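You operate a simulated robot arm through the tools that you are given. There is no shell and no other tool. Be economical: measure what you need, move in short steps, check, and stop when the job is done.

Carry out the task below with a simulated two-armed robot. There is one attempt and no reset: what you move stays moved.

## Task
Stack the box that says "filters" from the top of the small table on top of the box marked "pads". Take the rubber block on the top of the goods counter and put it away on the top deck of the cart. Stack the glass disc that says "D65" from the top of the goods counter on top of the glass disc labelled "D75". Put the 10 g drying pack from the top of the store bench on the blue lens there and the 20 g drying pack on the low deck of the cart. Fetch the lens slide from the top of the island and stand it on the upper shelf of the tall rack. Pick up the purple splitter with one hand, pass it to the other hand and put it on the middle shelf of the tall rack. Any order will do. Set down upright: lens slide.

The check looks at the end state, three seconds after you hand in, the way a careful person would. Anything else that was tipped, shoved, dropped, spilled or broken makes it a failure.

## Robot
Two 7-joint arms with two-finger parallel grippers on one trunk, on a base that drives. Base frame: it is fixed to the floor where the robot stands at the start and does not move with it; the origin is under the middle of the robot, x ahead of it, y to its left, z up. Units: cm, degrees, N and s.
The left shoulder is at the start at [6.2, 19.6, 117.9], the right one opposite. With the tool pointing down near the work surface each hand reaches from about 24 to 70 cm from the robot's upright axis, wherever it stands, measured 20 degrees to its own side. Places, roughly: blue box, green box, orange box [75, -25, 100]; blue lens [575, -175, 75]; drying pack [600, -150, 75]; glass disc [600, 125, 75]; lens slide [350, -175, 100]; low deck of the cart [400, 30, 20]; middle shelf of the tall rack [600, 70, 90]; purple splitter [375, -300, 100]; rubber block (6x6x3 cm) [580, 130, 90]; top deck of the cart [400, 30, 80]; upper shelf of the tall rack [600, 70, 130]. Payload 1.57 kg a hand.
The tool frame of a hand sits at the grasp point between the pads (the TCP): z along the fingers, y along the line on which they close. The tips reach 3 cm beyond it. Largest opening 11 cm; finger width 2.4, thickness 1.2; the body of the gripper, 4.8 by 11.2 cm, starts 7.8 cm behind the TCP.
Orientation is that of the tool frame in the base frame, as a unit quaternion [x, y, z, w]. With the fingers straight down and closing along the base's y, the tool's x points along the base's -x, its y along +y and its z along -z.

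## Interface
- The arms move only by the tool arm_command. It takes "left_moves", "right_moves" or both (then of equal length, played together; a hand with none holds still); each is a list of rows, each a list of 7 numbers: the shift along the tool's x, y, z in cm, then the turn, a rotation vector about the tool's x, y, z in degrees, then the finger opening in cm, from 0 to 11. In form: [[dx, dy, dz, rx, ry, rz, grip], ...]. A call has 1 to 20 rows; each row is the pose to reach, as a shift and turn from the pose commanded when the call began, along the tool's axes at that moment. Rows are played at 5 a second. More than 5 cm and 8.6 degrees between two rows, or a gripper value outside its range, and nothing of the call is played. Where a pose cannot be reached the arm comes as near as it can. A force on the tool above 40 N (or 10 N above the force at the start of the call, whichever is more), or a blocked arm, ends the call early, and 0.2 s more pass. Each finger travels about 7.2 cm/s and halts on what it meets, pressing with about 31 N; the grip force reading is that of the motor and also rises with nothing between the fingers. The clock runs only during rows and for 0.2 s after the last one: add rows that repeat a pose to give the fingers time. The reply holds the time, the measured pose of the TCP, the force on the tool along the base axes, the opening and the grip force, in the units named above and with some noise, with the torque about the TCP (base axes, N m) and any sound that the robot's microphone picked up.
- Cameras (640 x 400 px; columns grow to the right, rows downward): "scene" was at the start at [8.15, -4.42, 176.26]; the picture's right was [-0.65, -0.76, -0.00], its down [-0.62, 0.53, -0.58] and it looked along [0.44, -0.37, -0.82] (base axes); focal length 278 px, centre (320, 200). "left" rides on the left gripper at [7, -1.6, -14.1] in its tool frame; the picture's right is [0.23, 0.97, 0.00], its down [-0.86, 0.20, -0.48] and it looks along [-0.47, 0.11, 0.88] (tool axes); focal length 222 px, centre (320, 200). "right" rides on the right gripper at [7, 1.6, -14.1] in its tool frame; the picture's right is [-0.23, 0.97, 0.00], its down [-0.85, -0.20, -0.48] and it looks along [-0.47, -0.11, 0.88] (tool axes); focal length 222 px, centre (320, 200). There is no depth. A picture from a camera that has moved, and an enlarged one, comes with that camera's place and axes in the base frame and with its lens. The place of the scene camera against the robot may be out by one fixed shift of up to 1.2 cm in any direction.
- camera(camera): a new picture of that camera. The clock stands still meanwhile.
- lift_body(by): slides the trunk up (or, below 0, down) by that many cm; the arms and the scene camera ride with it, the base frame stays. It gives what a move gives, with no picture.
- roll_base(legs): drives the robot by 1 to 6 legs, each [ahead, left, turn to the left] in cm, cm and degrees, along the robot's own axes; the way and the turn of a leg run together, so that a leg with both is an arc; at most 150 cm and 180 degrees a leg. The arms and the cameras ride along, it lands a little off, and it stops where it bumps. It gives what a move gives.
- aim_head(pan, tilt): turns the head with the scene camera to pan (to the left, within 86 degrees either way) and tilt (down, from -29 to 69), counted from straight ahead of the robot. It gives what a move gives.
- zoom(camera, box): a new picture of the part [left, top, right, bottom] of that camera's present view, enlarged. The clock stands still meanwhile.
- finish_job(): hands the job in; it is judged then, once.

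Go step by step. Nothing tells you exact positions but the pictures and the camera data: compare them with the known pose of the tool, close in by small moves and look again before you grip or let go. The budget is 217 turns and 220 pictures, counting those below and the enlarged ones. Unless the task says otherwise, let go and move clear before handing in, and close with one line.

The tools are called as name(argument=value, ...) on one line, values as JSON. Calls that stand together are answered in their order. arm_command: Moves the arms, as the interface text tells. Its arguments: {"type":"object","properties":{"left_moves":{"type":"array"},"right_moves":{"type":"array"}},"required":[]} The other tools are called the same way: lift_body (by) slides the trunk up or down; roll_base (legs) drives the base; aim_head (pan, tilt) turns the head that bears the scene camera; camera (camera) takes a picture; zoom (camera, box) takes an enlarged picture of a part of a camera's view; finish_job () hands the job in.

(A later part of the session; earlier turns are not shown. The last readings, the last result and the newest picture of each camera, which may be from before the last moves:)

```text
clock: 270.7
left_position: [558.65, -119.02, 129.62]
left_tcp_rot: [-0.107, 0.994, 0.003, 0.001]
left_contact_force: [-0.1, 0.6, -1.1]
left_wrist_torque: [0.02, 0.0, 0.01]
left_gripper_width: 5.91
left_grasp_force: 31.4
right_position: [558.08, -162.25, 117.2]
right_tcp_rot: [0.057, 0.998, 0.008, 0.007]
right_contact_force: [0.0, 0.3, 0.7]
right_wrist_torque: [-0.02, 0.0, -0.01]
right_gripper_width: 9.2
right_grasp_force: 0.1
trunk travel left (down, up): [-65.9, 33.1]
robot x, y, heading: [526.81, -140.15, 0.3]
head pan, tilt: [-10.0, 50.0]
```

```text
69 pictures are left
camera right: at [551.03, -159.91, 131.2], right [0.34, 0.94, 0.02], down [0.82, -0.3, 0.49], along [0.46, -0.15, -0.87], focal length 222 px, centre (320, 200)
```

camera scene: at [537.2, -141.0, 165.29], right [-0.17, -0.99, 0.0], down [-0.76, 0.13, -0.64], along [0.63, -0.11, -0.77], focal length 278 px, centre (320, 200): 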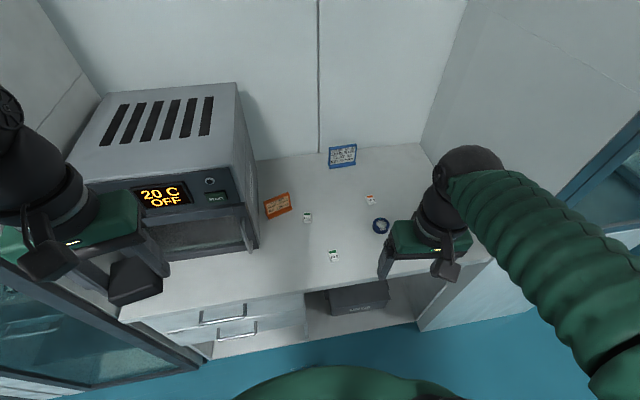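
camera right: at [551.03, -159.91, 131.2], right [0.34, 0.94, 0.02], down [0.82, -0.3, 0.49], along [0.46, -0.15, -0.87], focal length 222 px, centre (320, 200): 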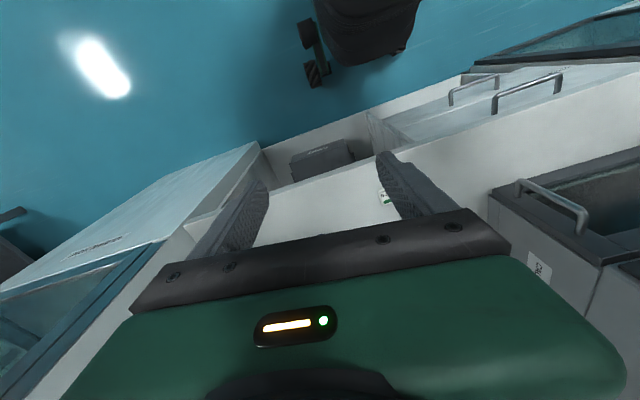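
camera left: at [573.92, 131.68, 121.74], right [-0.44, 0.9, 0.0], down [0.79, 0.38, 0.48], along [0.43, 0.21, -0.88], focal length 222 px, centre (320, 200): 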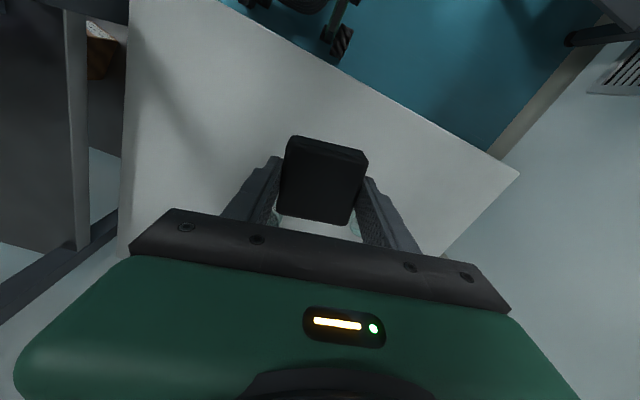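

Triangulated: bench z≈81.5, 10 g at (581, −153), 20 g at (598, −147), lens at (588, −171.5). I'll drive 6 cm closer and bring the right hand above the 10 g pack.

roll_base(legs=[[6, 0, 0]])

arm_command(right_moves=[[-3.8, 2.8, 0, 0.5, 0.4, 0, 8], [-7.6, 5.6, 0, 1, 0.8, 0, 7], [-11.4, 8.4, 0, 1, 0.8, 0, 7], [-15.4, 11.3, 0, 1, 0.8, 0, 7], [-15.4, 11.3, 5, 1, 0.8, 0, 7], [-15.4, 11.3, 10, 1, 0.8, 0, 7], [-15.4, 11.3, 15, 1, 0.8, 0, 7], [-15.4, 11.3, 20, 1, 0.8, 0, 7], [-15.4, 11.3, 22, 1, 0.8, 0, 7], [-15.4, 11.3, 22, 1, 0.8, 0, 7]])

camera(camera="right")

camera(camera="scene")

```text
clock: 271.6
left_position: [563.69, -119.09, 129.87]
left_tcp_rot: [-0.107, 0.994, 0.004, 0.005]
left_contact_force: [0.8, -0.9, -1.1]
left_wrist_torque: [0.02, -0.1, -0.02]
left_gripper_width: 5.93
left_grasp_force: 31.2
right_position: [563.16, -162.36, 117.37]
right_tcp_rot: [0.057, 0.998, 0.009, 0.011]
right_contact_force: [-1.0, 0.3, -0.4]
right_wrist_torque: [0.0, -0.1, 0.03]
right_gripper_width: 9.22
right_grasp_force: 0.0
trunk travel left (down, up): [-65.9, 33.1]
robot x, y, heading: [533.09, -140.08, -0.0]
head pan, tilt: [-10.0, 50.0]
```

```text
clock: 273.9
left_position: [564.69, -118.76, 129.68]
left_tcp_rot: [-0.107, 0.994, 0.003, 0.0]
left_contact_force: [0.5, -0.2, -2.1]
left_wrist_torque: [0.01, 0.03, -0.01]
left_gripper_width: 5.93
left_grasp_force: 30.7
right_position: [580.83, -152.09, 95.58]
right_tcp_rot: [0.056, 0.998, -0.001, 0.001]
right_contact_force: [0.2, 0.6, -0.8]
right_wrist_torque: [0.0, 0.01, 0.03]
right_gripper_width: 6.99
right_grasp_force: 0.0
trunk travel left (down, up): [-65.9, 33.1]
robot x, y, heading: [532.8, -140.26, 0.1]
head pan, tilt: [-10.0, 50.0]
```

```text
68 pictures are left
camera right: at [574.09, -149.66, 109.76], right [0.33, 0.94, 0.0], down [0.83, -0.29, 0.48], along [0.45, -0.16, -0.88], focal length 222 px, centre (320, 200)
```

right: 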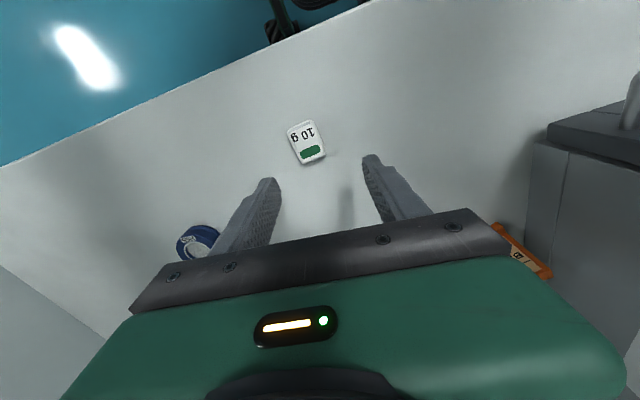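

```text
67 pictures are left
camera scene: at [543.3, -140.92, 165.27], right [-0.17, -0.99, 0.0], down [-0.76, 0.13, -0.64], along [0.63, -0.11, -0.77], focal length 278 px, centre (320, 200)
```

scene: 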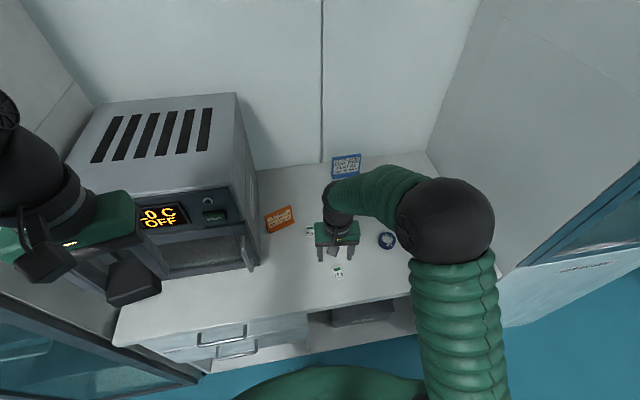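

arm_command(right_moves=[[0.6, -1.4, 2, 0, 0, -4, 6], [0.6, -1.4, 5, 0, 0, -4, 6], [0.6, -1.4, 8, 0, 0, -4, 6], [0.6, -1.4, 9.6, 0, 0, -4, 6], [0.6, -1.4, 9.6, 0, 0, -4, 6]])

zoom(camera="right", box=[220, 90, 420, 230])

```text
clock: 274.6
left_position: [564.43, -118.82, 129.62]
left_tcp_rot: [-0.108, 0.994, 0.002, 0.001]
left_contact_force: [-0.5, 0.5, -1.9]
left_wrist_torque: [-0.02, 0.0, -0.03]
left_gripper_width: 5.93
left_grasp_force: 31.0
right_position: [579.9, -153.54, 88.98]
right_tcp_rot: [0.021, 1.0, -0.002, 0.0]
right_contact_force: [-4.6, -1.0, 17.6]
right_wrist_torque: [0.83, 0.28, 0.13]
right_gripper_width: 5.98
right_grasp_force: 0.0
trunk travel left (down, up): [-65.9, 33.1]
robot x, y, heading: [532.95, -140.36, 0.0]
head pan, tilt: [-10.0, 50.0]
stopped in row 3 (right hand): the force on the tool passed its limit at 176 N (the readings are from after the stop); the commanded pose is now the measured one
```

```text
2.86 times, centred on (320, 160) of right
camera zoom: at [572.97, -151.56, 103.1], right [0.27, 0.96, 0.0], down [0.85, -0.23, 0.48], along [0.46, -0.13, -0.88], focal length 635 px, centre (320, 314)
```

zoom: 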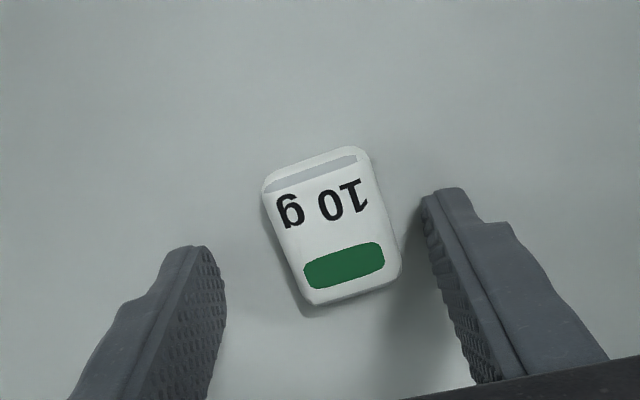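

The bench is actually at z≈86: the fingertips touched it hard but only the bare bench top. I'll raise slightly, centre on the pack, and close.

arm_command(right_moves=[[0, 0, -0.6, 0, 0, 0, 6], [1, 0.4, -0.6, 0, 0, -4, 6], [1, 0.4, -0.3, 0, 0, -4, 6], [1, 0.4, -0.3, 0, 0, -4, 6]])

zoom(camera="right", box=[220, 90, 420, 230])

```text
clock: 275.6
left_position: [564.72, -118.79, 129.47]
left_tcp_rot: [-0.107, 0.994, 0.003, 0.0]
left_contact_force: [-0.3, 0.0, -0.9]
left_wrist_torque: [0.01, -0.03, 0.0]
left_gripper_width: 5.94
left_grasp_force: 30.7
right_position: [579.14, -153.06, 89.15]
right_tcp_rot: [-0.013, 1.0, -0.001, -0.001]
right_contact_force: [-0.1, -0.2, 0.4]
right_wrist_torque: [-0.03, -0.01, 0.0]
right_gripper_width: 5.98
right_grasp_force: 0.1
trunk travel left (down, up): [-65.9, 33.1]
robot x, y, heading: [533.39, -140.24, 0.4]
head pan, tilt: [-10.0, 50.0]
```

```text
2.86 times, centred on (320, 160) of right
camera zoom: at [572.02, -151.67, 103.39], right [0.2, 0.98, 0.0], down [0.86, -0.17, 0.48], along [0.47, -0.1, -0.88], focal length 635 px, centre (320, 314)
```

zoom: 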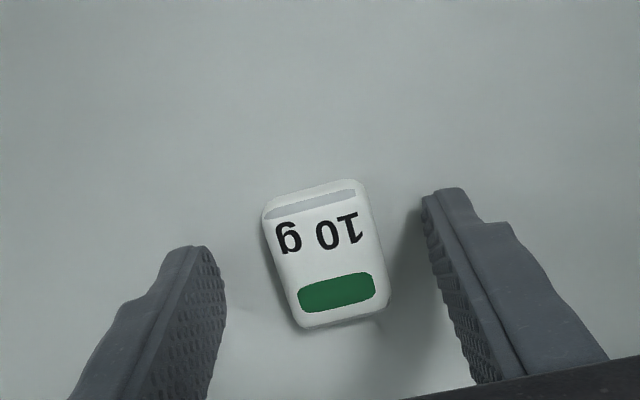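

Centred. Closing on the pack and lifting.

arm_command(right_moves=[[0, 0, 0.1, 0, 0, 0, 4.8], [0, 0, 0.1, 0, 0, 0, 3.6], [0, 0, 0.1, 0, 0, 0, 2.6], [0, 0, 0.1, 0, 0, 0, 2], [0, 0, 0.1, 0, 0, 0, 2], [0, 0, -1, 0, 0, 0, 2], [0, 0, -4, 0, 0, 0, 2], [0, 0, -8, 0, 0, 0, 2], [0, 0, -10, 0, 0, 0, 2]])

camera(camera="right")

```text
clock: 277.6
left_position: [564.69, -118.79, 129.63]
left_tcp_rot: [-0.106, 0.994, 0.003, 0.0]
left_contact_force: [0.0, 0.1, -0.8]
left_wrist_torque: [0.02, 0.02, 0.01]
left_gripper_width: 5.95
left_grasp_force: 31.1
right_position: [579.28, -153.19, 99.33]
right_tcp_rot: [-0.015, 1.0, -0.001, -0.001]
right_contact_force: [-0.2, -0.2, 0.5]
right_wrist_torque: [-0.01, 0.01, 0.0]
right_gripper_width: 2.86
right_grasp_force: 31.3
trunk travel left (down, up): [-65.9, 33.1]
robot x, y, heading: [533.12, -140.02, -0.1]
head pan, tilt: [-10.0, 50.0]
```

```text
64 pictures are left
camera right: at [572.23, -151.68, 113.42], right [0.2, 0.98, 0.0], down [0.86, -0.17, 0.48], along [0.47, -0.1, -0.88], focal length 222 px, centre (320, 200)
```

right: 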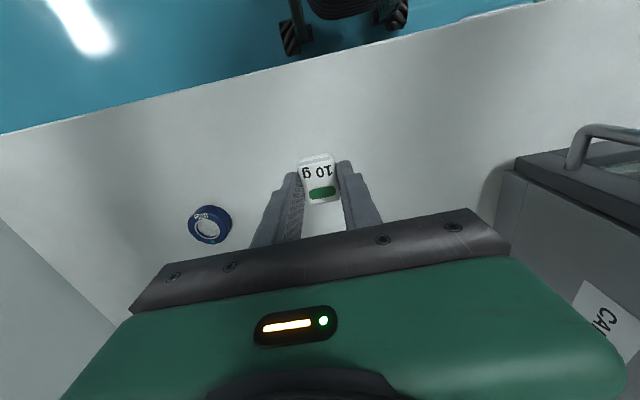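

10 g pack held. The lens is at (586.5, −170.2). Moving above it.

arm_command(right_moves=[[-1.5, -4.2, 0, 0, 0, 0, 2], [-3, -8.4, 0, 0, 0, 0, 2], [-4.8, -12.6, 0, 0, 0, 0, 2], [-6.7, -17.2, 0, 0, 0, 0, 2], [-6.7, -17.2, 2, 0, 0, 0, 2], [-6.7, -17.2, 2, 0, 0, 0, 2]])

camera(camera="right")

zoom(camera="scene", box=[330, 190, 450, 290])

```text
clock: 279.0
left_position: [564.54, -118.75, 129.68]
left_tcp_rot: [-0.107, 0.994, 0.003, 0.0]
left_contact_force: [0.2, -0.6, -0.6]
left_wrist_torque: [0.01, -0.03, 0.0]
left_gripper_width: 5.96
left_grasp_force: 31.5
right_position: [586.38, -170.02, 97.36]
right_tcp_rot: [-0.013, 1.0, 0.0, 0.0]
right_contact_force: [-0.2, 0.1, 0.3]
right_wrist_torque: [0.03, 0.02, 0.03]
right_gripper_width: 2.85
right_grasp_force: 30.5
trunk travel left (down, up): [-65.9, 33.1]
robot x, y, heading: [533.09, -140.27, 0.1]
head pan, tilt: [-10.0, 50.0]
```

```text
63 pictures are left
camera right: at [579.22, -168.64, 111.38], right [0.2, 0.98, 0.0], down [0.86, -0.17, 0.48], along [0.47, -0.1, -0.88], focal length 222 px, centre (320, 200)
```

right: 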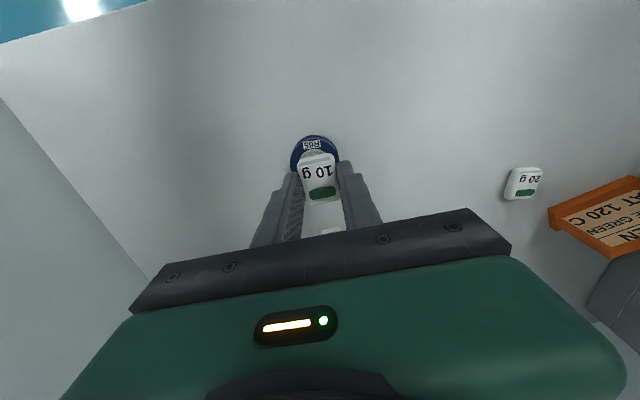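

```text
4.00 times, centred on (390, 240) of scene
camera zoom: at [543.28, -140.96, 165.28], right [-0.17, -0.99, 0.0], down [-0.76, 0.13, -0.64], along [0.63, -0.11, -0.77], focal length 1113 px, centre (40, 40)
```

zoom: 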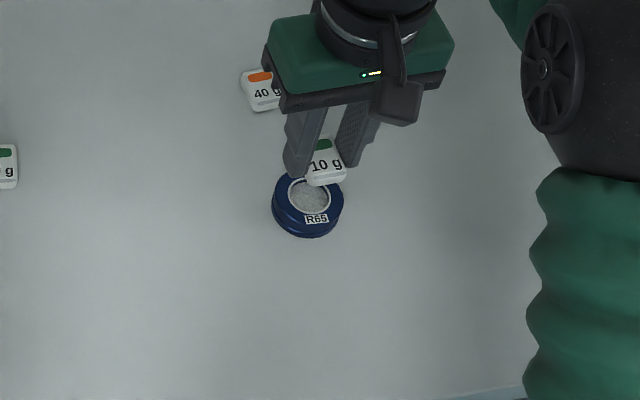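

Pack must shift about (+0.6, −0.7). Correct and descend toward the lens.

arm_command(right_moves=[[-0.6, -0.7, 2, 0, 0, 0, 2], [-0.6, -0.7, 4, 0, 0, 0, 2], [-0.6, -0.7, 5, 0, 0, 0, 2], [-0.6, -0.7, 5, 0, 0, 0, 2]])

zoom(camera="scene", box=[350, 200, 430, 270])

zoom(camera="right", box=[240, 90, 400, 220])

```text
clock: 280.0
left_position: [564.64, -118.63, 129.7]
left_tcp_rot: [-0.107, 0.994, 0.003, 0.001]
left_contact_force: [-0.6, -1.1, -0.9]
left_wrist_torque: [0.0, -0.03, 0.03]
left_gripper_width: 5.93
left_grasp_force: 31.1
right_position: [586.94, -171.02, 92.21]
right_tcp_rot: [-0.015, 1.0, -0.001, 0.0]
right_contact_force: [-0.4, -0.4, 1.0]
right_wrist_torque: [0.02, -0.01, 0.02]
right_gripper_width: 2.85
right_grasp_force: 31.5
trunk travel left (down, up): [-65.9, 33.1]
robot x, y, heading: [532.68, -140.3, 0.6]
head pan, tilt: [-10.0, 50.0]
```

```text
5.71 times, centred on (390, 235) of scene
camera zoom: at [543.36, -141.04, 165.27], right [-0.17, -0.99, 0.0], down [-0.76, 0.13, -0.64], along [0.63, -0.11, -0.77], focal length 1590 px, centre (-80, 0)
```

zoom: 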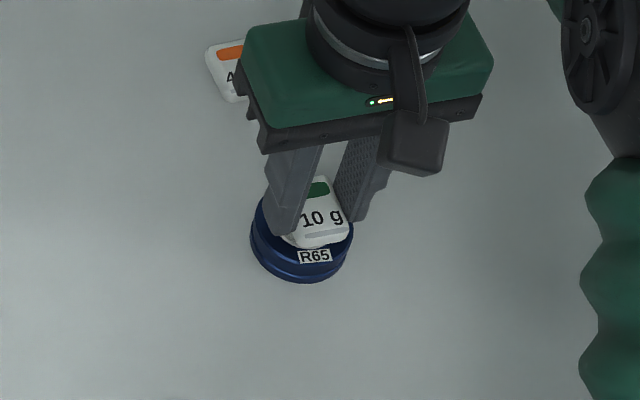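

```text
3.08 times, centred on (320, 155) of right
camera zoom: at [579.89, -169.53, 106.3], right [0.2, 0.98, 0.0], down [0.86, -0.17, 0.48], along [0.47, -0.1, -0.88], focal length 684 px, centre (320, 338)
```

zoom: 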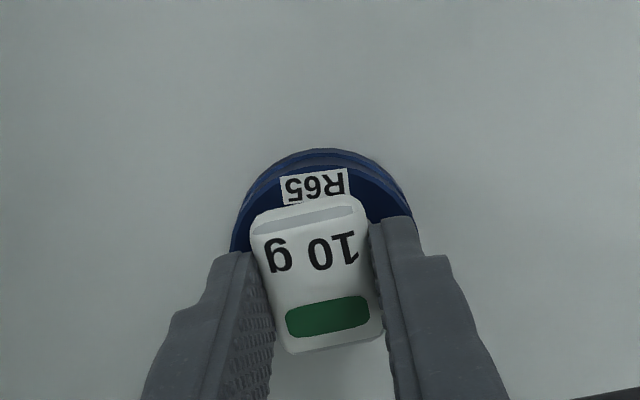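

Well centred. Lowering to contact.

arm_command(right_moves=[[0, 0.25, 0.4, 0, 0, 0, 2], [0, 0.25, 0.8, 0, 0, 0, 2], [0, 0.25, 1.1, 0, 0, 0, 2]])

```text
clock: 280.8
left_position: [564.43, -118.7, 129.59]
left_tcp_rot: [-0.107, 0.994, 0.002, 0.002]
left_contact_force: [0.0, -0.1, -1.0]
left_wrist_torque: [-0.03, -0.03, 0.01]
left_gripper_width: 5.93
left_grasp_force: 31.0
right_position: [587.02, -170.68, 91.44]
right_tcp_rot: [-0.013, 1.0, -0.002, 0.002]
right_contact_force: [1.5, 0.4, 11.1]
right_wrist_torque: [0.08, 0.02, -0.03]
right_gripper_width: 2.81
right_grasp_force: 30.3
trunk travel left (down, up): [-65.9, 33.1]
robot x, y, heading: [533.35, -140.1, 0.1]
head pan, tilt: [-10.0, 50.0]
```

Contact. Easing up, opening just enough, then rising.

arm_command(right_moves=[[0, 0, -0.4, 0, 0, 0, 2.8], [0, 0, -0.4, 0, 0, 0, 3.4], [0, 0, -0.4, 0, 0, 0, 4.4], [0, 0, -0.4, 0, 0, 0, 4.4], [0, 0, -2.5, 0, 0, 0, 4.4], [0, 0, -6, 0, 0, 0, 4.4], [0, 0, -10, 0, 0, 0, 4.4]])

zoom(camera="scene", box=[350, 200, 430, 270])

camera(camera="right")

```text
clock: 282.4
left_position: [564.66, -118.7, 129.56]
left_tcp_rot: [-0.107, 0.994, 0.002, 0.001]
left_contact_force: [0.4, 0.2, -1.4]
left_wrist_torque: [0.03, 0.01, 0.01]
left_gripper_width: 5.92
left_grasp_force: 31.1
right_position: [586.69, -170.53, 101.19]
right_tcp_rot: [-0.014, 1.0, -0.001, 0.0]
right_contact_force: [0.0, -0.3, 0.5]
right_wrist_torque: [-0.02, -0.03, -0.03]
right_gripper_width: 4.39
right_grasp_force: 0.2
trunk travel left (down, up): [-65.9, 33.1]
robot x, y, heading: [533.01, -140.53, 0.1]
head pan, tilt: [-10.0, 50.0]
```

```text
5.71 times, centred on (390, 235) of scene
camera zoom: at [543.2, -140.96, 165.28], right [-0.17, -0.99, 0.0], down [-0.76, 0.13, -0.64], along [0.63, -0.11, -0.77], focal length 1590 px, centre (-80, 0)
```

zoom: 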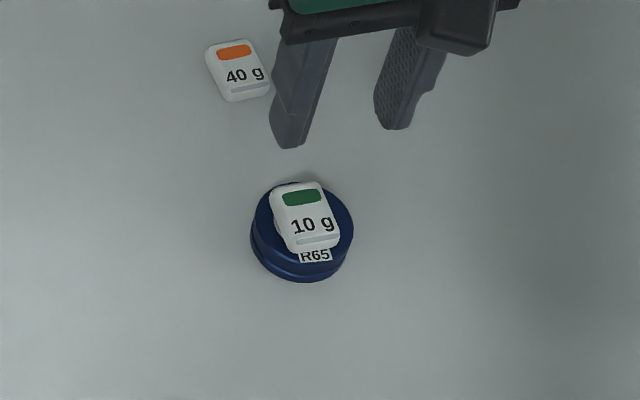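

```text
58 pictures are left
camera right: at [579.63, -169.0, 115.28], right [0.2, 0.98, 0.0], down [0.86, -0.17, 0.48], along [0.47, -0.1, -0.88], focal length 222 px, centre (320, 200)
```

right: 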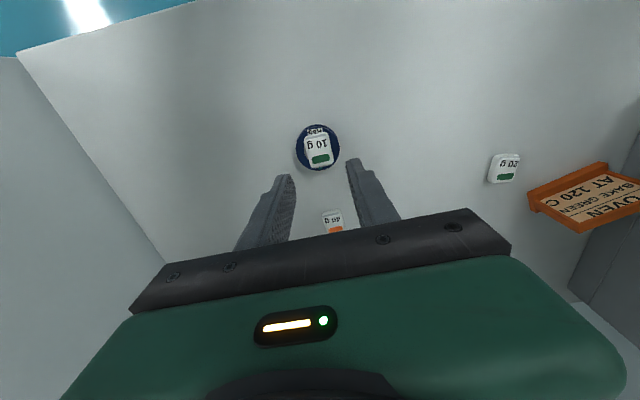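

The 10 g pack sits on the blue lens. Next, the 20 g pack at (594.7, −146.8).

arm_command(right_moves=[[-1.6, 4.5, -2, 0, 0, 0, 6], [-3.2, 9, -2, 0, 0, 0, 6], [-4.8, 13.5, -2, 0, 0, 0, 6], [-6.6, 18, -2, 0, 0, 0, 6], [-8.7, 22.3, -2, 0, 0, 0, 6], [-8.7, 23.5, 0, 0, 0, 0, 6], [-8.7, 23.5, 2, 0, 0, 0, 6], [-8.7, 23.5, 2, 0, 0, 0, 6]])

camera(camera="right")

zoom(camera="right", box=[240, 80, 400, 200])

```text
refused: row 1 steps farther than a row can; nothing moved
```

```text
57 pictures are left
camera right: at [579.63, -169.0, 115.28], right [0.2, 0.98, 0.0], down [0.86, -0.17, 0.48], along [0.47, -0.1, -0.88], focal length 222 px, centre (320, 200)
```

right: 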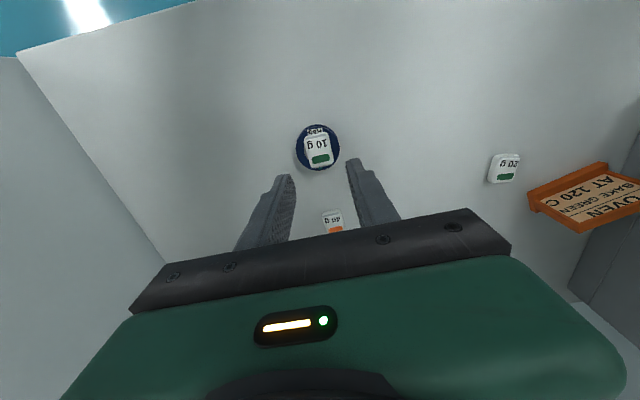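

```text
3.33 times, centred on (320, 140) of right
camera zoom: at [579.63, -169.0, 115.28], right [0.2, 0.98, 0.0], down [0.86, -0.17, 0.48], along [0.47, -0.1, -0.88], focal length 740 px, centre (320, 400)
```

zoom: 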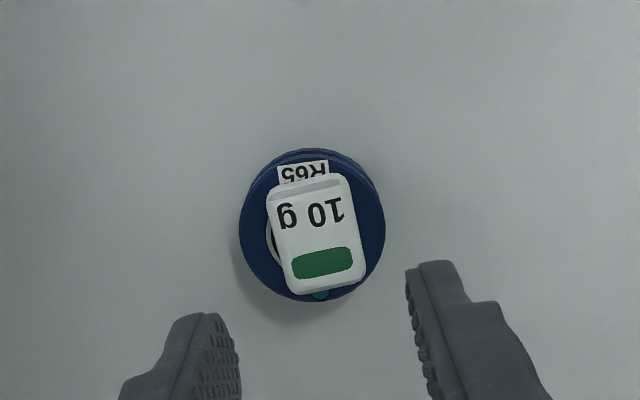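

The step was a little too long. Resending with smaller steps.

arm_command(right_moves=[[-1.4, 3.8, -1, 0, 0, 0, 6], [-2.9, 7.8, -1, 0, 0, 0, 6], [-4.4, 11.8, -1, 0, 0, 0, 6], [-5.9, 15.8, -1, 0, 0, 0, 6], [-7.3, 19.8, -1, 0, 0, 0, 6], [-8.7, 23.5, -1, 0, 0, 0, 6], [-8.7, 23.5, 2, 0, 0, 0, 6], [-8.7, 23.5, 2, 0, 0, 0, 6]])

zoom(camera="right", box=[220, 70, 420, 210])

```text
clock: 284.2
left_position: [564.57, -118.72, 129.65]
left_tcp_rot: [-0.107, 0.994, 0.001, 0.0]
left_contact_force: [-0.1, -0.6, -1.1]
left_wrist_torque: [0.04, 0.0, 0.01]
left_gripper_width: 5.94
left_grasp_force: 30.9
right_position: [594.9, -146.83, 98.84]
right_tcp_rot: [-0.014, 1.0, -0.002, -0.001]
right_contact_force: [0.0, -0.5, 0.7]
right_wrist_torque: [0.02, 0.01, 0.02]
right_gripper_width: 6.01
right_grasp_force: 0.1
trunk travel left (down, up): [-65.9, 33.1]
robot x, y, heading: [532.97, -139.97, 0.5]
head pan, tilt: [-10.0, 50.0]
```

```text
2.86 times, centred on (320, 140) of right
camera zoom: at [587.8, -145.28, 112.99], right [0.2, 0.98, 0.0], down [0.86, -0.17, 0.48], along [0.47, -0.1, -0.88], focal length 635 px, centre (320, 371)
```

zoom: 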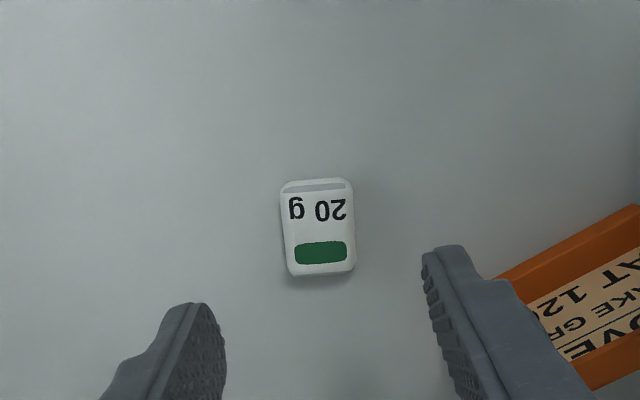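

arm_command(right_moves=[[0, -0.1, 2, 0, 0, 5, 5], [0, -0.1, 5, 0, 0, 10.5, 5], [0, -0.1, 7.5, 0, 0, 10.5, 5], [0, -0.1, 9, 0, 0, 10.5, 5], [0, -0.1, 9.5, 0, 0, 10.5, 5], [0, -0.1, 9.5, 0, 0, 10.5, 5]])

zoom(camera="right", box=[220, 90, 420, 230])

```text
clock: 285.6
left_position: [564.55, -118.75, 129.59]
left_tcp_rot: [-0.106, 0.994, 0.003, 0.001]
left_contact_force: [-0.6, -0.4, -0.8]
left_wrist_torque: [-0.01, 0.0, 0.02]
left_gripper_width: 5.95
left_grasp_force: 31.4
right_position: [594.99, -146.93, 89.63]
right_tcp_rot: [0.078, 0.997, -0.001, 0.001]
right_contact_force: [-0.5, 1.0, -0.2]
right_wrist_torque: [-0.03, 0.02, 0.01]
right_gripper_width: 5.01
right_grasp_force: 0.1
trunk travel left (down, up): [-65.9, 33.1]
robot x, y, heading: [533.0, -140.04, 0.1]
head pan, tilt: [-10.0, 50.0]
```

```text
2.86 times, centred on (320, 160) of right
camera zoom: at [588.29, -144.13, 103.7], right [0.38, 0.93, 0.0], down [0.81, -0.33, 0.48], along [0.44, -0.18, -0.88], focal length 635 px, centre (320, 314)
```

zoom: 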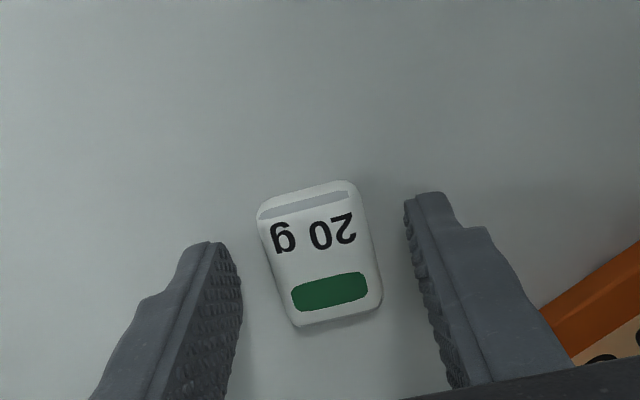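

arm_command(right_moves=[[0, 0, 0.45, 0, 0, 0, 5], [0, 0, 0.45, 0, 0, 0, 3.8], [0, 0, 0.45, 0, 0, 0, 2.6], [0, 0, 0.45, 0, 0, 0, 2], [0, 0, 0.45, 0, 0, 0, 2], [0, 0, -1, 0, 0, 0, 2], [0, 0, -5, 0, 0, 0, 2], [0, 0, -10, 0, 0, 0, 2], [0, 0, -15, 0, 0, 0, 2], [0, 0, -20, 0, 0, 0, 2]])

roll_base(legs=[[-40, 0, 0]])

camera(camera="right")

```text
clock: 287.8
left_position: [564.51, -118.61, 129.59]
left_tcp_rot: [-0.107, 0.994, 0.002, 0.002]
left_contact_force: [-0.4, 0.2, -1.0]
left_wrist_torque: [0.01, 0.0, 0.02]
left_gripper_width: 5.94
left_grasp_force: 30.8
right_position: [594.96, -146.37, 109.71]
right_tcp_rot: [0.077, 0.997, -0.001, 0.0]
right_contact_force: [-0.2, 0.5, -0.4]
right_wrist_torque: [0.02, -0.03, -0.03]
right_gripper_width: 2.88
right_grasp_force: 31.2
trunk travel left (down, up): [-65.9, 33.1]
robot x, y, heading: [532.96, -140.13, 0.2]
head pan, tilt: [-10.0, 50.0]
```

```text
clock: 290.3
left_position: [524.96, -118.92, 129.58]
left_tcp_rot: [-0.106, 0.994, 0.003, -0.001]
left_contact_force: [0.1, 0.0, -1.3]
left_wrist_torque: [-0.02, -0.01, -0.02]
left_gripper_width: 5.93
left_grasp_force: 31.1
right_position: [555.25, -146.96, 109.61]
right_tcp_rot: [0.08, 0.997, -0.001, -0.001]
right_contact_force: [0.3, -0.4, -1.0]
right_wrist_torque: [0.0, 0.0, -0.01]
right_gripper_width: 2.85
right_grasp_force: 31.3
trunk travel left (down, up): [-65.9, 33.1]
robot x, y, heading: [493.13, -140.24, -0.2]
head pan, tilt: [-10.0, 50.0]
```

```text
53 pictures are left
camera right: at [548.5, -144.09, 123.65], right [0.38, 0.93, 0.0], down [0.81, -0.33, 0.48], along [0.44, -0.18, -0.88], focal length 222 px, centre (320, 200)
```

right: 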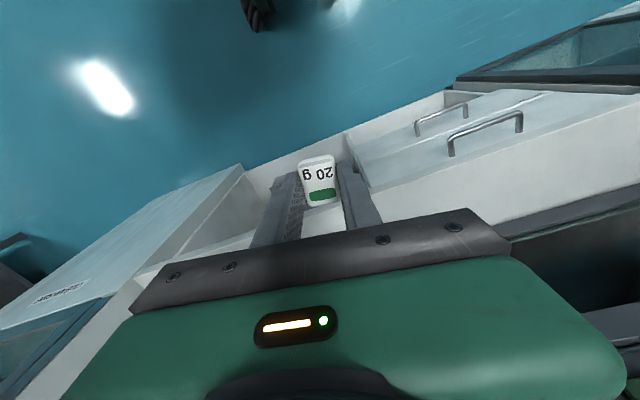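

20 g pack held. Now to the cart: I'll retract the right hand, drive to the aisle south of the cart and face it.

arm_command(right_moves=[[4.5, 0, 0, 0, 0, 0, 2], [9, 0, 0, 0, 0, 0, 2], [13.5, 0, -1, 0, 0, 0, 2], [18, 0, -3, 0, 0, 0, 2], [20, 0, -5, 0, 0, 0, 2]])

roll_base(legs=[[0, 84, 0], [0, 0, 90], [0, 84, 0]])

aim_head(pan=0, tilt=45)

camera(camera="scene")

```text
clock: 291.5
left_position: [524.53, -118.93, 129.62]
left_tcp_rot: [-0.105, 0.994, 0.001, 0.001]
left_contact_force: [0.5, -0.3, -0.9]
left_wrist_torque: [0.01, 0.0, -0.01]
left_gripper_width: 5.93
left_grasp_force: 31.4
right_position: [534.97, -143.81, 114.82]
right_tcp_rot: [0.079, 0.997, -0.001, 0.001]
right_contact_force: [-0.8, 0.5, 0.0]
right_wrist_torque: [0.01, 0.01, 0.01]
right_gripper_width: 2.85
right_grasp_force: 30.9
trunk travel left (down, up): [-65.9, 33.1]
robot x, y, heading: [493.03, -139.98, 0.0]
head pan, tilt: [-10.0, 50.0]
```

```text
clock: 304.0
left_position: [386.53, -28.25, 129.7]
left_tcp_rot: [0.788, -0.616, -0.004, 0.002]
left_contact_force: [-0.3, 0.0, -1.0]
left_wrist_torque: [0.02, 0.03, 0.01]
left_gripper_width: 5.94
left_grasp_force: 30.6
right_position: [411.07, -16.94, 114.82]
right_tcp_rot: [-0.66, 0.751, 0.0, 0.001]
right_contact_force: [-0.5, -1.1, -1.0]
right_wrist_torque: [0.01, 0.0, -0.02]
right_gripper_width: 2.85
right_grasp_force: 30.6
trunk travel left (down, up): [-65.9, 33.1]
robot x, y, heading: [408.4, -58.8, 91.8]
head pan, tilt: [-10.0, 50.0]
```

```text
clock: 304.7
left_position: [386.32, -28.18, 129.74]
left_tcp_rot: [0.787, -0.617, -0.003, 0.0]
left_contact_force: [-0.1, 0.1, -1.7]
left_wrist_torque: [-0.02, 0.04, -0.02]
left_gripper_width: 5.94
left_grasp_force: 30.6
right_position: [410.94, -16.89, 114.82]
right_tcp_rot: [-0.66, 0.751, 0.0, 0.001]
right_contact_force: [0.8, -0.3, 0.0]
right_wrist_torque: [0.01, 0.01, -0.01]
right_gripper_width: 2.86
right_grasp_force: 30.8
trunk travel left (down, up): [-65.9, 33.1]
robot x, y, heading: [408.7, -58.81, 91.6]
head pan, tilt: [0.0, 45.0]
```

```text
52 pictures are left
camera scene: at [407.59, -47.06, 165.97], right [1.0, 0.03, 0.0], down [0.02, -0.71, -0.71], along [-0.02, 0.71, -0.71], focal length 278 px, centre (320, 200)
```

scene: 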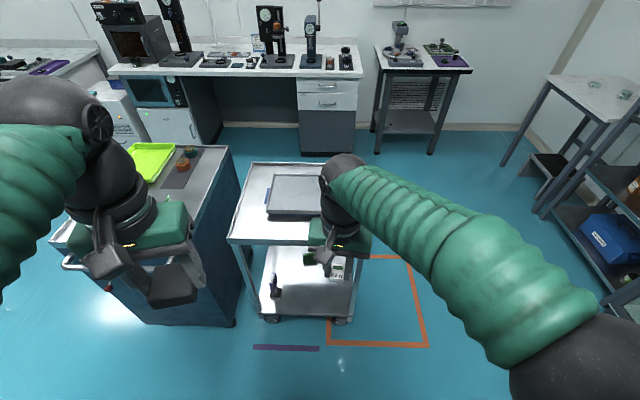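

The cart's top deck spans about x 371–422, y 16–63, with a tray at the back; the front strip is free. I'll drive closer and look with the wrist cameras.

roll_base(legs=[[24, 0, -1.6]])

arm_command(left_moves=[[-3, -1, 4, 0, 0, 0, 4.5], [-6, -2, 8, 0, 0, 0, 4.5], [-9, -2, 12, 0, 0, 0, 4.5], [-12, -2, 16, 0, 0, 0, 4.5], [-14, -2, 20, 0, 0, 0, 4.5], [-14, -2, 20, 0, 0, 0, 4.5]])

camera(camera="left")

camera(camera="scene")

```text
clock: 306.5
left_position: [386.82, -4.15, 129.66]
left_tcp_rot: [0.777, -0.629, -0.004, -0.001]
left_contact_force: [0.4, 0.6, -1.3]
left_wrist_torque: [-0.02, 0.01, -0.01]
left_gripper_width: 5.93
left_grasp_force: 31.3
right_position: [411.72, 6.37, 114.95]
right_tcp_rot: [-0.649, 0.76, 0.0, 0.002]
right_contact_force: [0.6, -1.0, -0.3]
right_wrist_torque: [-0.02, -0.02, -0.04]
right_gripper_width: 2.89
right_grasp_force: 31.3
trunk travel left (down, up): [-65.9, 33.1]
robot x, y, heading: [408.49, -35.38, 90.0]
head pan, tilt: [0.0, 45.0]
```

```text
refused: row 1 steps farther than a row can; nothing moved
```

```text
51 pictures are left
camera left: at [389.95, -10.69, 143.77], right [-0.9, -0.43, 0.0], down [-0.37, 0.79, 0.48], along [-0.21, 0.44, -0.88], focal length 222 px, centre (320, 200)
```

left: 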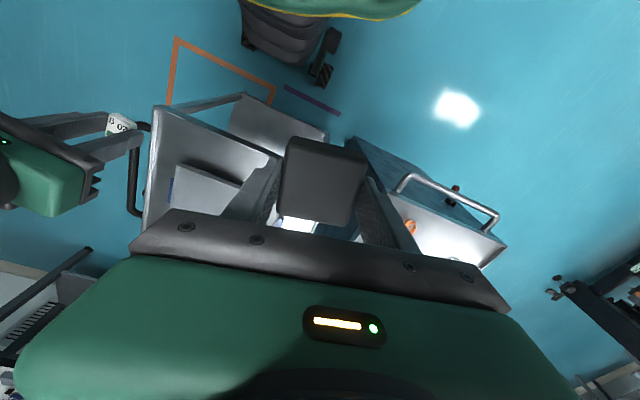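

```text
50 pictures are left
camera scene: at [407.45, -23.87, 166.0], right [1.0, 0.0, 0.0], down [0.0, -0.71, -0.71], along [0.0, 0.71, -0.71], focal length 278 px, centre (320, 200)
```

scene: 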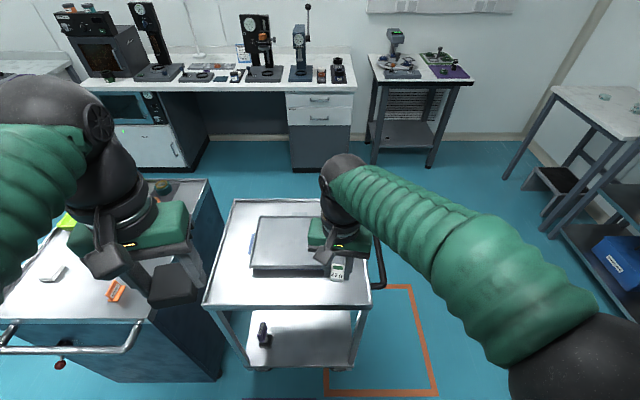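

The deck is at z≈86, front edge y≈12, tray starts at y≈23.5. I'll place the block in the free front-left corner at about (381, 18).

arm_command(left_moves=[[-4.5, 0.2, 0, 0, 0, 3, 4.5], [-9, 0.4, 0, 0, 0, 6, 4.5], [-13.5, 0.6, 0, 0, 0, 9, 4.5], [-18, 0.8, 0, 0, 0, 12, 4.5], [-22.7, 1, 0, 0, 0, 12, 4.5], [-22.7, 1, 5, 0, 0, 12, 4.5], [-22.7, 1, 10, 0, 0, 12, 4.5], [-22.7, 1, 15, 0, 0, 12, 4.5], [-22.7, 1, 20, 0, 0, 12, 4.5], [-22.7, 1, 25, 0, 0, 12, 4.5], [-22.7, 1, 29, 0, 0, 12, 4.5], [-22.7, 1, 29, 0, 0, 12, 4.5]])

camera(camera="left")

zoom(camera="scene", box=[170, 180, 400, 340])

```text
clock: 309.1
left_position: [380.71, 18.11, 100.35]
left_tcp_rot: [0.708, -0.707, -0.003, 0.001]
left_contact_force: [-0.3, -0.2, -0.6]
left_wrist_torque: [-0.04, -0.01, -0.01]
left_gripper_width: 5.93
left_grasp_force: 31.0
right_position: [411.59, 6.51, 114.78]
right_tcp_rot: [-0.649, 0.761, -0.001, 0.002]
right_contact_force: [-0.1, 0.3, 0.0]
right_wrist_torque: [0.0, 0.04, -0.01]
right_gripper_width: 2.86
right_grasp_force: 31.1
trunk travel left (down, up): [-65.9, 33.1]
robot x, y, heading: [407.66, -35.38, 90.2]
head pan, tilt: [0.0, 45.0]
```

```text
49 pictures are left
camera left: at [382.53, 11.09, 114.45], right [-0.97, -0.23, 0.0], down [-0.2, 0.85, 0.48], along [-0.11, 0.47, -0.88], focal length 222 px, centre (320, 200)
```

left: 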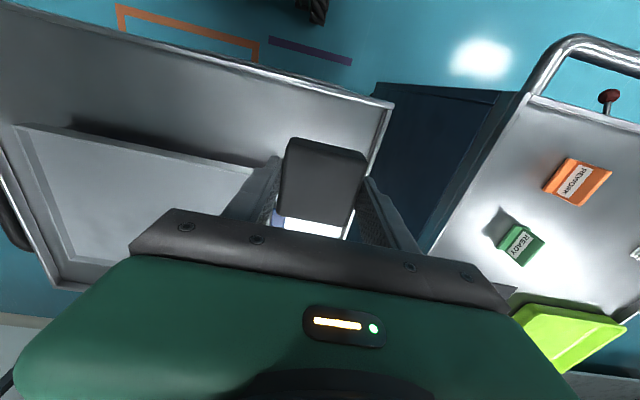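

```text
2.50 times, centred on (285, 260) of scene
camera zoom: at [407.36, -23.43, 165.97], right [1.0, 0.0, 0.0], down [0.0, -0.71, -0.71], along [0.0, 0.71, -0.71], focal length 696 px, centre (408, 50)
```

zoom: 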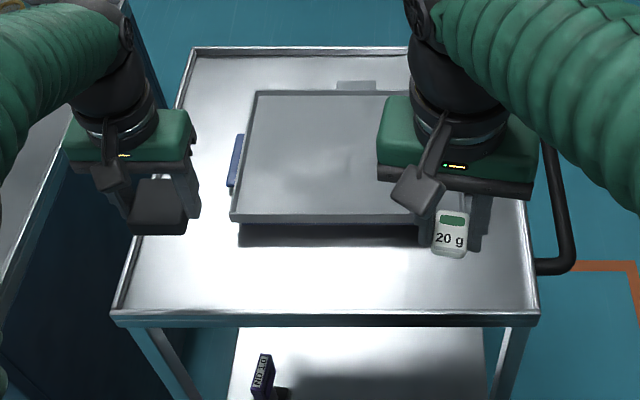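

arm_command(left_moves=[[0, -0.8, 3, 0, 0, 0, 4.5], [0, -0.8, 6, 0, 0, 0, 4.5], [0, -0.8, 8, 0, 0, 0, 4.5], [0, -0.8, 9, 0, 0, 0, 4.5], [0, -0.8, 9.6, 0, 0, 0, 4.5]])

zoom(camera="scene", box=[170, 220, 310, 320])

```text
clock: 310.3
left_position: [381.61, 18.16, 90.9]
left_tcp_rot: [0.708, -0.706, -0.003, 0.0]
left_contact_force: [0.0, 0.3, -1.8]
left_wrist_torque: [0.01, 0.0, 0.02]
left_gripper_width: 5.93
left_grasp_force: 30.8
right_position: [411.63, 6.63, 114.84]
right_tcp_rot: [-0.649, 0.761, -0.001, 0.002]
right_contact_force: [-0.1, 0.4, 0.0]
right_wrist_torque: [0.0, 0.0, 0.02]
right_gripper_width: 2.86
right_grasp_force: 31.3
trunk travel left (down, up): [-65.9, 33.1]
robot x, y, heading: [407.95, -35.1, 90.1]
head pan, tilt: [0.0, 45.0]
```

```text
4.00 times, centred on (240, 270) of scene
camera zoom: at [407.36, -23.33, 165.96], right [1.0, 0.0, 0.0], down [0.0, -0.71, -0.71], along [0.0, 0.71, -0.71], focal length 1113 px, centre (640, -80)
```

zoom: 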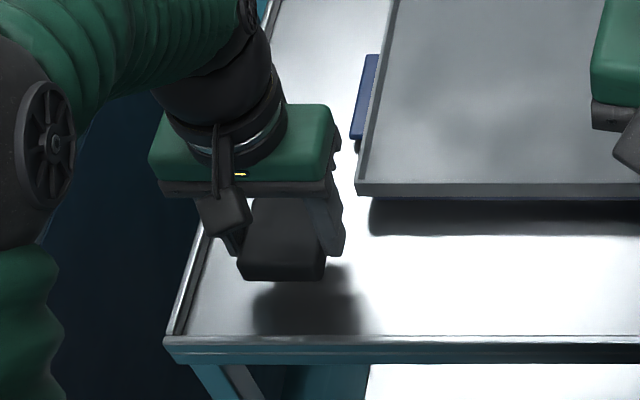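

Still a few cm above the deck. Continuing down until contact.

arm_command(left_moves=[[0, 0, 0.6, 0, 0, 0, 4.5], [0, 0, 1.2, 0, 0, 0, 4.5], [0, 0, 1.8, 0, 0, 0, 4.5], [0, 0, 2.3, 0, 0, 0, 4.5], [0, 0, 2.8, 0, 0, 0, 4.5]])

zoom(camera="scene", box=[170, 220, 310, 320])

```text
clock: 311.5
left_position: [381.69, 18.27, 88.35]
left_tcp_rot: [0.708, -0.707, -0.002, 0.001]
left_contact_force: [0.3, -0.3, -1.3]
left_wrist_torque: [0.03, 0.02, 0.03]
left_gripper_width: 5.92
left_grasp_force: 31.2
right_position: [411.65, 6.65, 114.73]
right_tcp_rot: [-0.649, 0.761, 0.0, 0.002]
right_contact_force: [-0.3, 0.1, -0.6]
right_wrist_torque: [-0.01, -0.01, -0.02]
right_gripper_width: 2.87
right_grasp_force: 30.9
trunk travel left (down, up): [-65.9, 33.1]
robot x, y, heading: [408.05, -35.27, 89.8]
head pan, tilt: [0.0, 45.0]
```

```text
4.00 times, centred on (240, 270) of scene
camera zoom: at [407.36, -23.32, 165.96], right [1.0, 0.0, 0.0], down [0.0, -0.71, -0.71], along [0.0, 0.71, -0.71], focal length 1113 px, centre (640, -80)
```

zoom: 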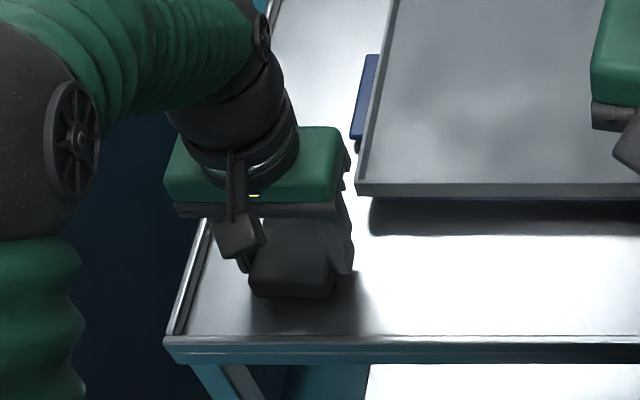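

arm_command(left_moves=[[0, 0, 0.5, 0, 0, 0, 4.5], [0, 0, 1, 0, 0, 0, 4.5], [0, 0, 1.5, 0, 0, 0, 4.5], [0, 0, 1.9, 0, 0, 0, 4.5], [0, 0, 2.2, 0, 0, 0, 4.5], [0, 0, 2.5, 0, 0, 0, 4.5]])

zoom(camera="scene", box=[170, 220, 310, 320])

```text
clock: 312.4
left_position: [381.49, 18.14, 87.3]
left_tcp_rot: [0.708, -0.706, -0.008, -0.002]
left_contact_force: [1.6, -10.2, 23.6]
left_wrist_torque: [-0.42, -0.45, -0.13]
left_gripper_width: 5.93
left_grasp_force: 31.3
right_position: [411.86, 6.25, 115.07]
right_tcp_rot: [-0.649, 0.761, 0.002, 0.002]
right_contact_force: [-0.4, 0.5, 0.3]
right_wrist_torque: [0.05, -0.01, 0.0]
right_gripper_width: 2.88
right_grasp_force: 31.0
trunk travel left (down, up): [-65.9, 33.1]
robot x, y, heading: [408.24, -35.23, 90.2]
head pan, tilt: [0.0, 45.0]
stopped in row 4 (left hand): the force on the tool passed its limit at 46 N (the readings are from after the stop); the commanded pose is now the measured one
```

```text
4.00 times, centred on (240, 270) of scene
camera zoom: at [407.7, -24.08, 166.04], right [1.0, 0.0, 0.0], down [0.0, -0.71, -0.71], along [0.0, 0.71, -0.71], focal length 1113 px, centre (640, -80)
```

zoom: 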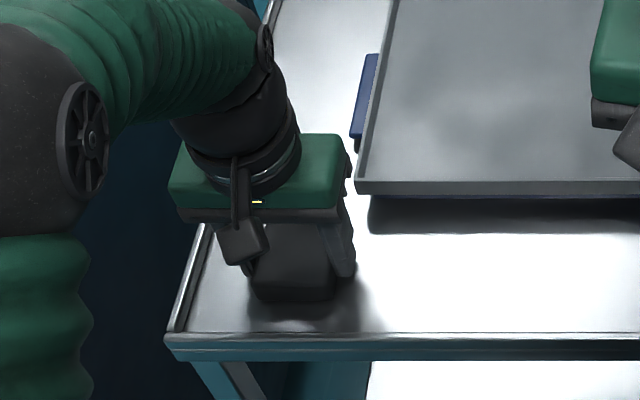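

Block is on the deck. Ease, release, and rise.

arm_command(left_moves=[[0, 0, -0.2, 0, 0, 0, 5.9], [0, 0, -0.2, 0, 0, 0, 6.6], [0, 0, -0.2, 0, 0, 0, 7.8], [0, 0, -0.2, 0, 0, 0, 8.2], [0, 0, -3, 0, 0, 0, 8.2], [0, 0, -7, 0, 0, 0, 8.2], [0, 0, -12, 0, 0, 0, 8.2], [0, 0, -17, 0, 0, 0, 8.2], [4, 0, -20, 0, 0, 0, 8.2], [8, 0, -22, 0, 0, 0, 8.2], [12, 0, -24, 0, 0, 0, 8.2], [16, 0, -26, 0, 0, 0, 8.2]])

camera(camera="scene")

```text
clock: 315.0
left_position: [381.68, 1.59, 112.89]
left_tcp_rot: [0.708, -0.706, -0.008, -0.003]
left_contact_force: [0.6, -0.5, 0.4]
left_wrist_torque: [0.0, 0.04, -0.04]
left_gripper_width: 8.22
left_grasp_force: 0.1
right_position: [411.62, 6.33, 115.0]
right_tcp_rot: [-0.65, 0.76, 0.001, 0.003]
right_contact_force: [-0.3, -1.4, -0.1]
right_wrist_torque: [0.01, 0.04, -0.05]
right_gripper_width: 2.86
right_grasp_force: 30.9
trunk travel left (down, up): [-65.9, 33.1]
robot x, y, heading: [408.34, -35.38, 90.2]
head pan, tilt: [0.0, 45.0]
```

```text
44 pictures are left
camera scene: at [407.44, -23.91, 166.0], right [1.0, 0.0, 0.0], down [0.0, -0.71, -0.71], along [0.0, 0.71, -0.71], focal length 278 px, centre (320, 200)
```

scene: 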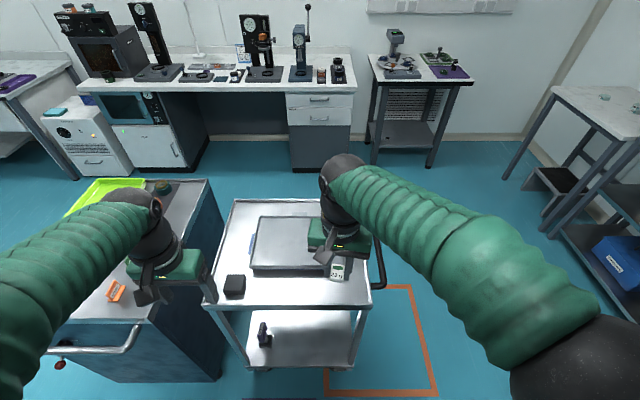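

The block rests on the top deck. Now I'll back off, shift left, and lower the trunk 60 cm for the low deck.

roll_base(legs=[[-25, 11, 0]])

arm_command(left_moves=[[4, 0, 0, 0, 0, 0, 8.2], [8, 0, 0, 0, 0, 0, 8.2], [8, 0, 0, 0, 0, 0, 8.2]])

lift_body(by=-60)

aim_head(pan=0, tilt=35)

camera(camera="scene")

```text
clock: 317.0
left_position: [371.23, -22.88, 112.94]
left_tcp_rot: [0.71, -0.705, -0.007, 0.0]
left_contact_force: [0.1, -0.3, 0.4]
left_wrist_torque: [0.02, 0.01, -0.02]
left_gripper_width: 8.23
left_grasp_force: 0.1
right_position: [401.08, -18.36, 114.7]
right_tcp_rot: [-0.65, 0.76, 0.0, -0.001]
right_contact_force: [-0.3, 0.4, -0.2]
right_wrist_torque: [-0.01, -0.03, 0.01]
right_gripper_width: 2.86
right_grasp_force: 31.5
trunk travel left (down, up): [-65.9, 33.1]
robot x, y, heading: [397.43, -60.38, 90.1]
head pan, tilt: [0.0, 45.0]
```

```text
clock: 317.8
left_position: [371.27, -31.03, 112.66]
left_tcp_rot: [0.709, -0.705, -0.007, -0.002]
left_contact_force: [-0.5, 0.7, -0.6]
left_wrist_torque: [-0.02, 0.02, 0.03]
left_gripper_width: 8.22
left_grasp_force: 0.1
right_position: [400.91, -18.35, 114.83]
right_tcp_rot: [-0.65, 0.76, 0.0, 0.0]
right_contact_force: [0.8, -0.2, -0.8]
right_wrist_torque: [-0.02, 0.01, 0.02]
right_gripper_width: 2.87
right_grasp_force: 30.8
trunk travel left (down, up): [-65.9, 33.1]
robot x, y, heading: [397.27, -60.68, 90.4]
head pan, tilt: [0.0, 45.0]
```

```text
refused: -60 is not a number from -40 to 40
```

```text
clock: 318.5
left_position: [371.0, -31.11, 112.63]
left_tcp_rot: [0.709, -0.705, -0.007, -0.002]
left_contact_force: [-0.3, 0.9, -0.7]
left_wrist_torque: [0.01, 0.01, -0.02]
left_gripper_width: 8.21
left_grasp_force: 0.1
right_position: [400.77, -18.39, 114.81]
right_tcp_rot: [-0.65, 0.76, 0.0, 0.001]
right_contact_force: [-0.5, -0.4, 0.1]
right_wrist_torque: [-0.03, 0.0, 0.01]
right_gripper_width: 2.86
right_grasp_force: 31.0
trunk travel left (down, up): [-65.9, 33.1]
robot x, y, heading: [397.39, -60.25, 90.4]
head pan, tilt: [0.0, 35.0]
```

```text
43 pictures are left
camera scene: at [396.59, -47.79, 167.44], right [1.0, 0.01, 0.0], down [0.0, -0.58, -0.82], along [0.0, 0.82, -0.58], focal length 278 px, centre (320, 200)
```

scene: 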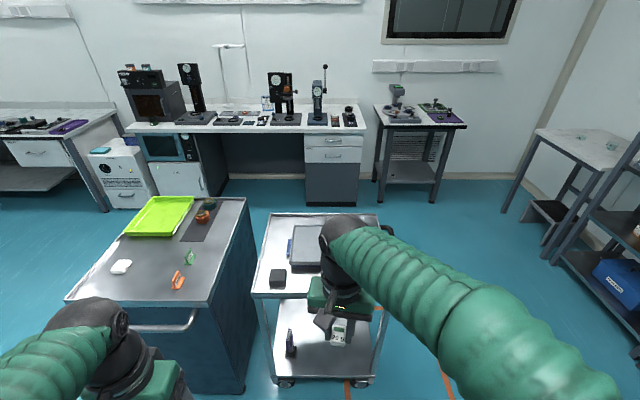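

lift_body(by=-38)

lift_body(by=-20)

camera(camera="scene")

```text
clock: 322.1
left_position: [371.01, -31.1, 74.73]
left_tcp_rot: [0.709, -0.706, -0.008, -0.003]
left_contact_force: [-0.8, -0.1, -0.1]
left_wrist_torque: [-0.02, 0.03, 0.01]
left_gripper_width: 8.17
left_grasp_force: 0.0
right_position: [400.78, -18.56, 76.79]
right_tcp_rot: [-0.65, 0.76, 0.0, 0.001]
right_contact_force: [0.1, -0.1, 0.2]
right_wrist_torque: [0.0, -0.02, 0.0]
right_gripper_width: 2.86
right_grasp_force: 31.0
trunk travel left (down, up): [-27.9, 71.1]
robot x, y, heading: [397.8, -60.45, 90.4]
head pan, tilt: [0.0, 35.0]
```

```text
clock: 324.3
left_position: [370.98, -31.27, 54.73]
left_tcp_rot: [0.709, -0.705, -0.007, -0.003]
left_contact_force: [0.2, -0.1, 0.7]
left_wrist_torque: [0.04, -0.02, 0.02]
left_gripper_width: 8.2
left_grasp_force: 0.0
right_position: [400.79, -18.57, 56.96]
right_tcp_rot: [-0.65, 0.76, 0.0, 0.001]
right_contact_force: [0.3, 0.9, -0.5]
right_wrist_torque: [-0.02, 0.0, 0.01]
right_gripper_width: 2.86
right_grasp_force: 30.6
trunk travel left (down, up): [-7.9, 91.1]
robot x, y, heading: [397.28, -60.14, 89.8]
head pan, tilt: [0.0, 35.0]
```

```text
42 pictures are left
camera scene: at [396.61, -47.94, 109.46], right [1.0, 0.01, 0.0], down [0.0, -0.57, -0.82], along [0.0, 0.82, -0.57], focal length 278 px, centre (320, 200)
```

scene: 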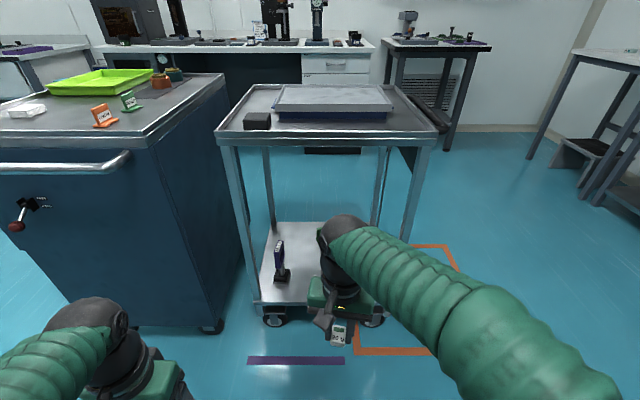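

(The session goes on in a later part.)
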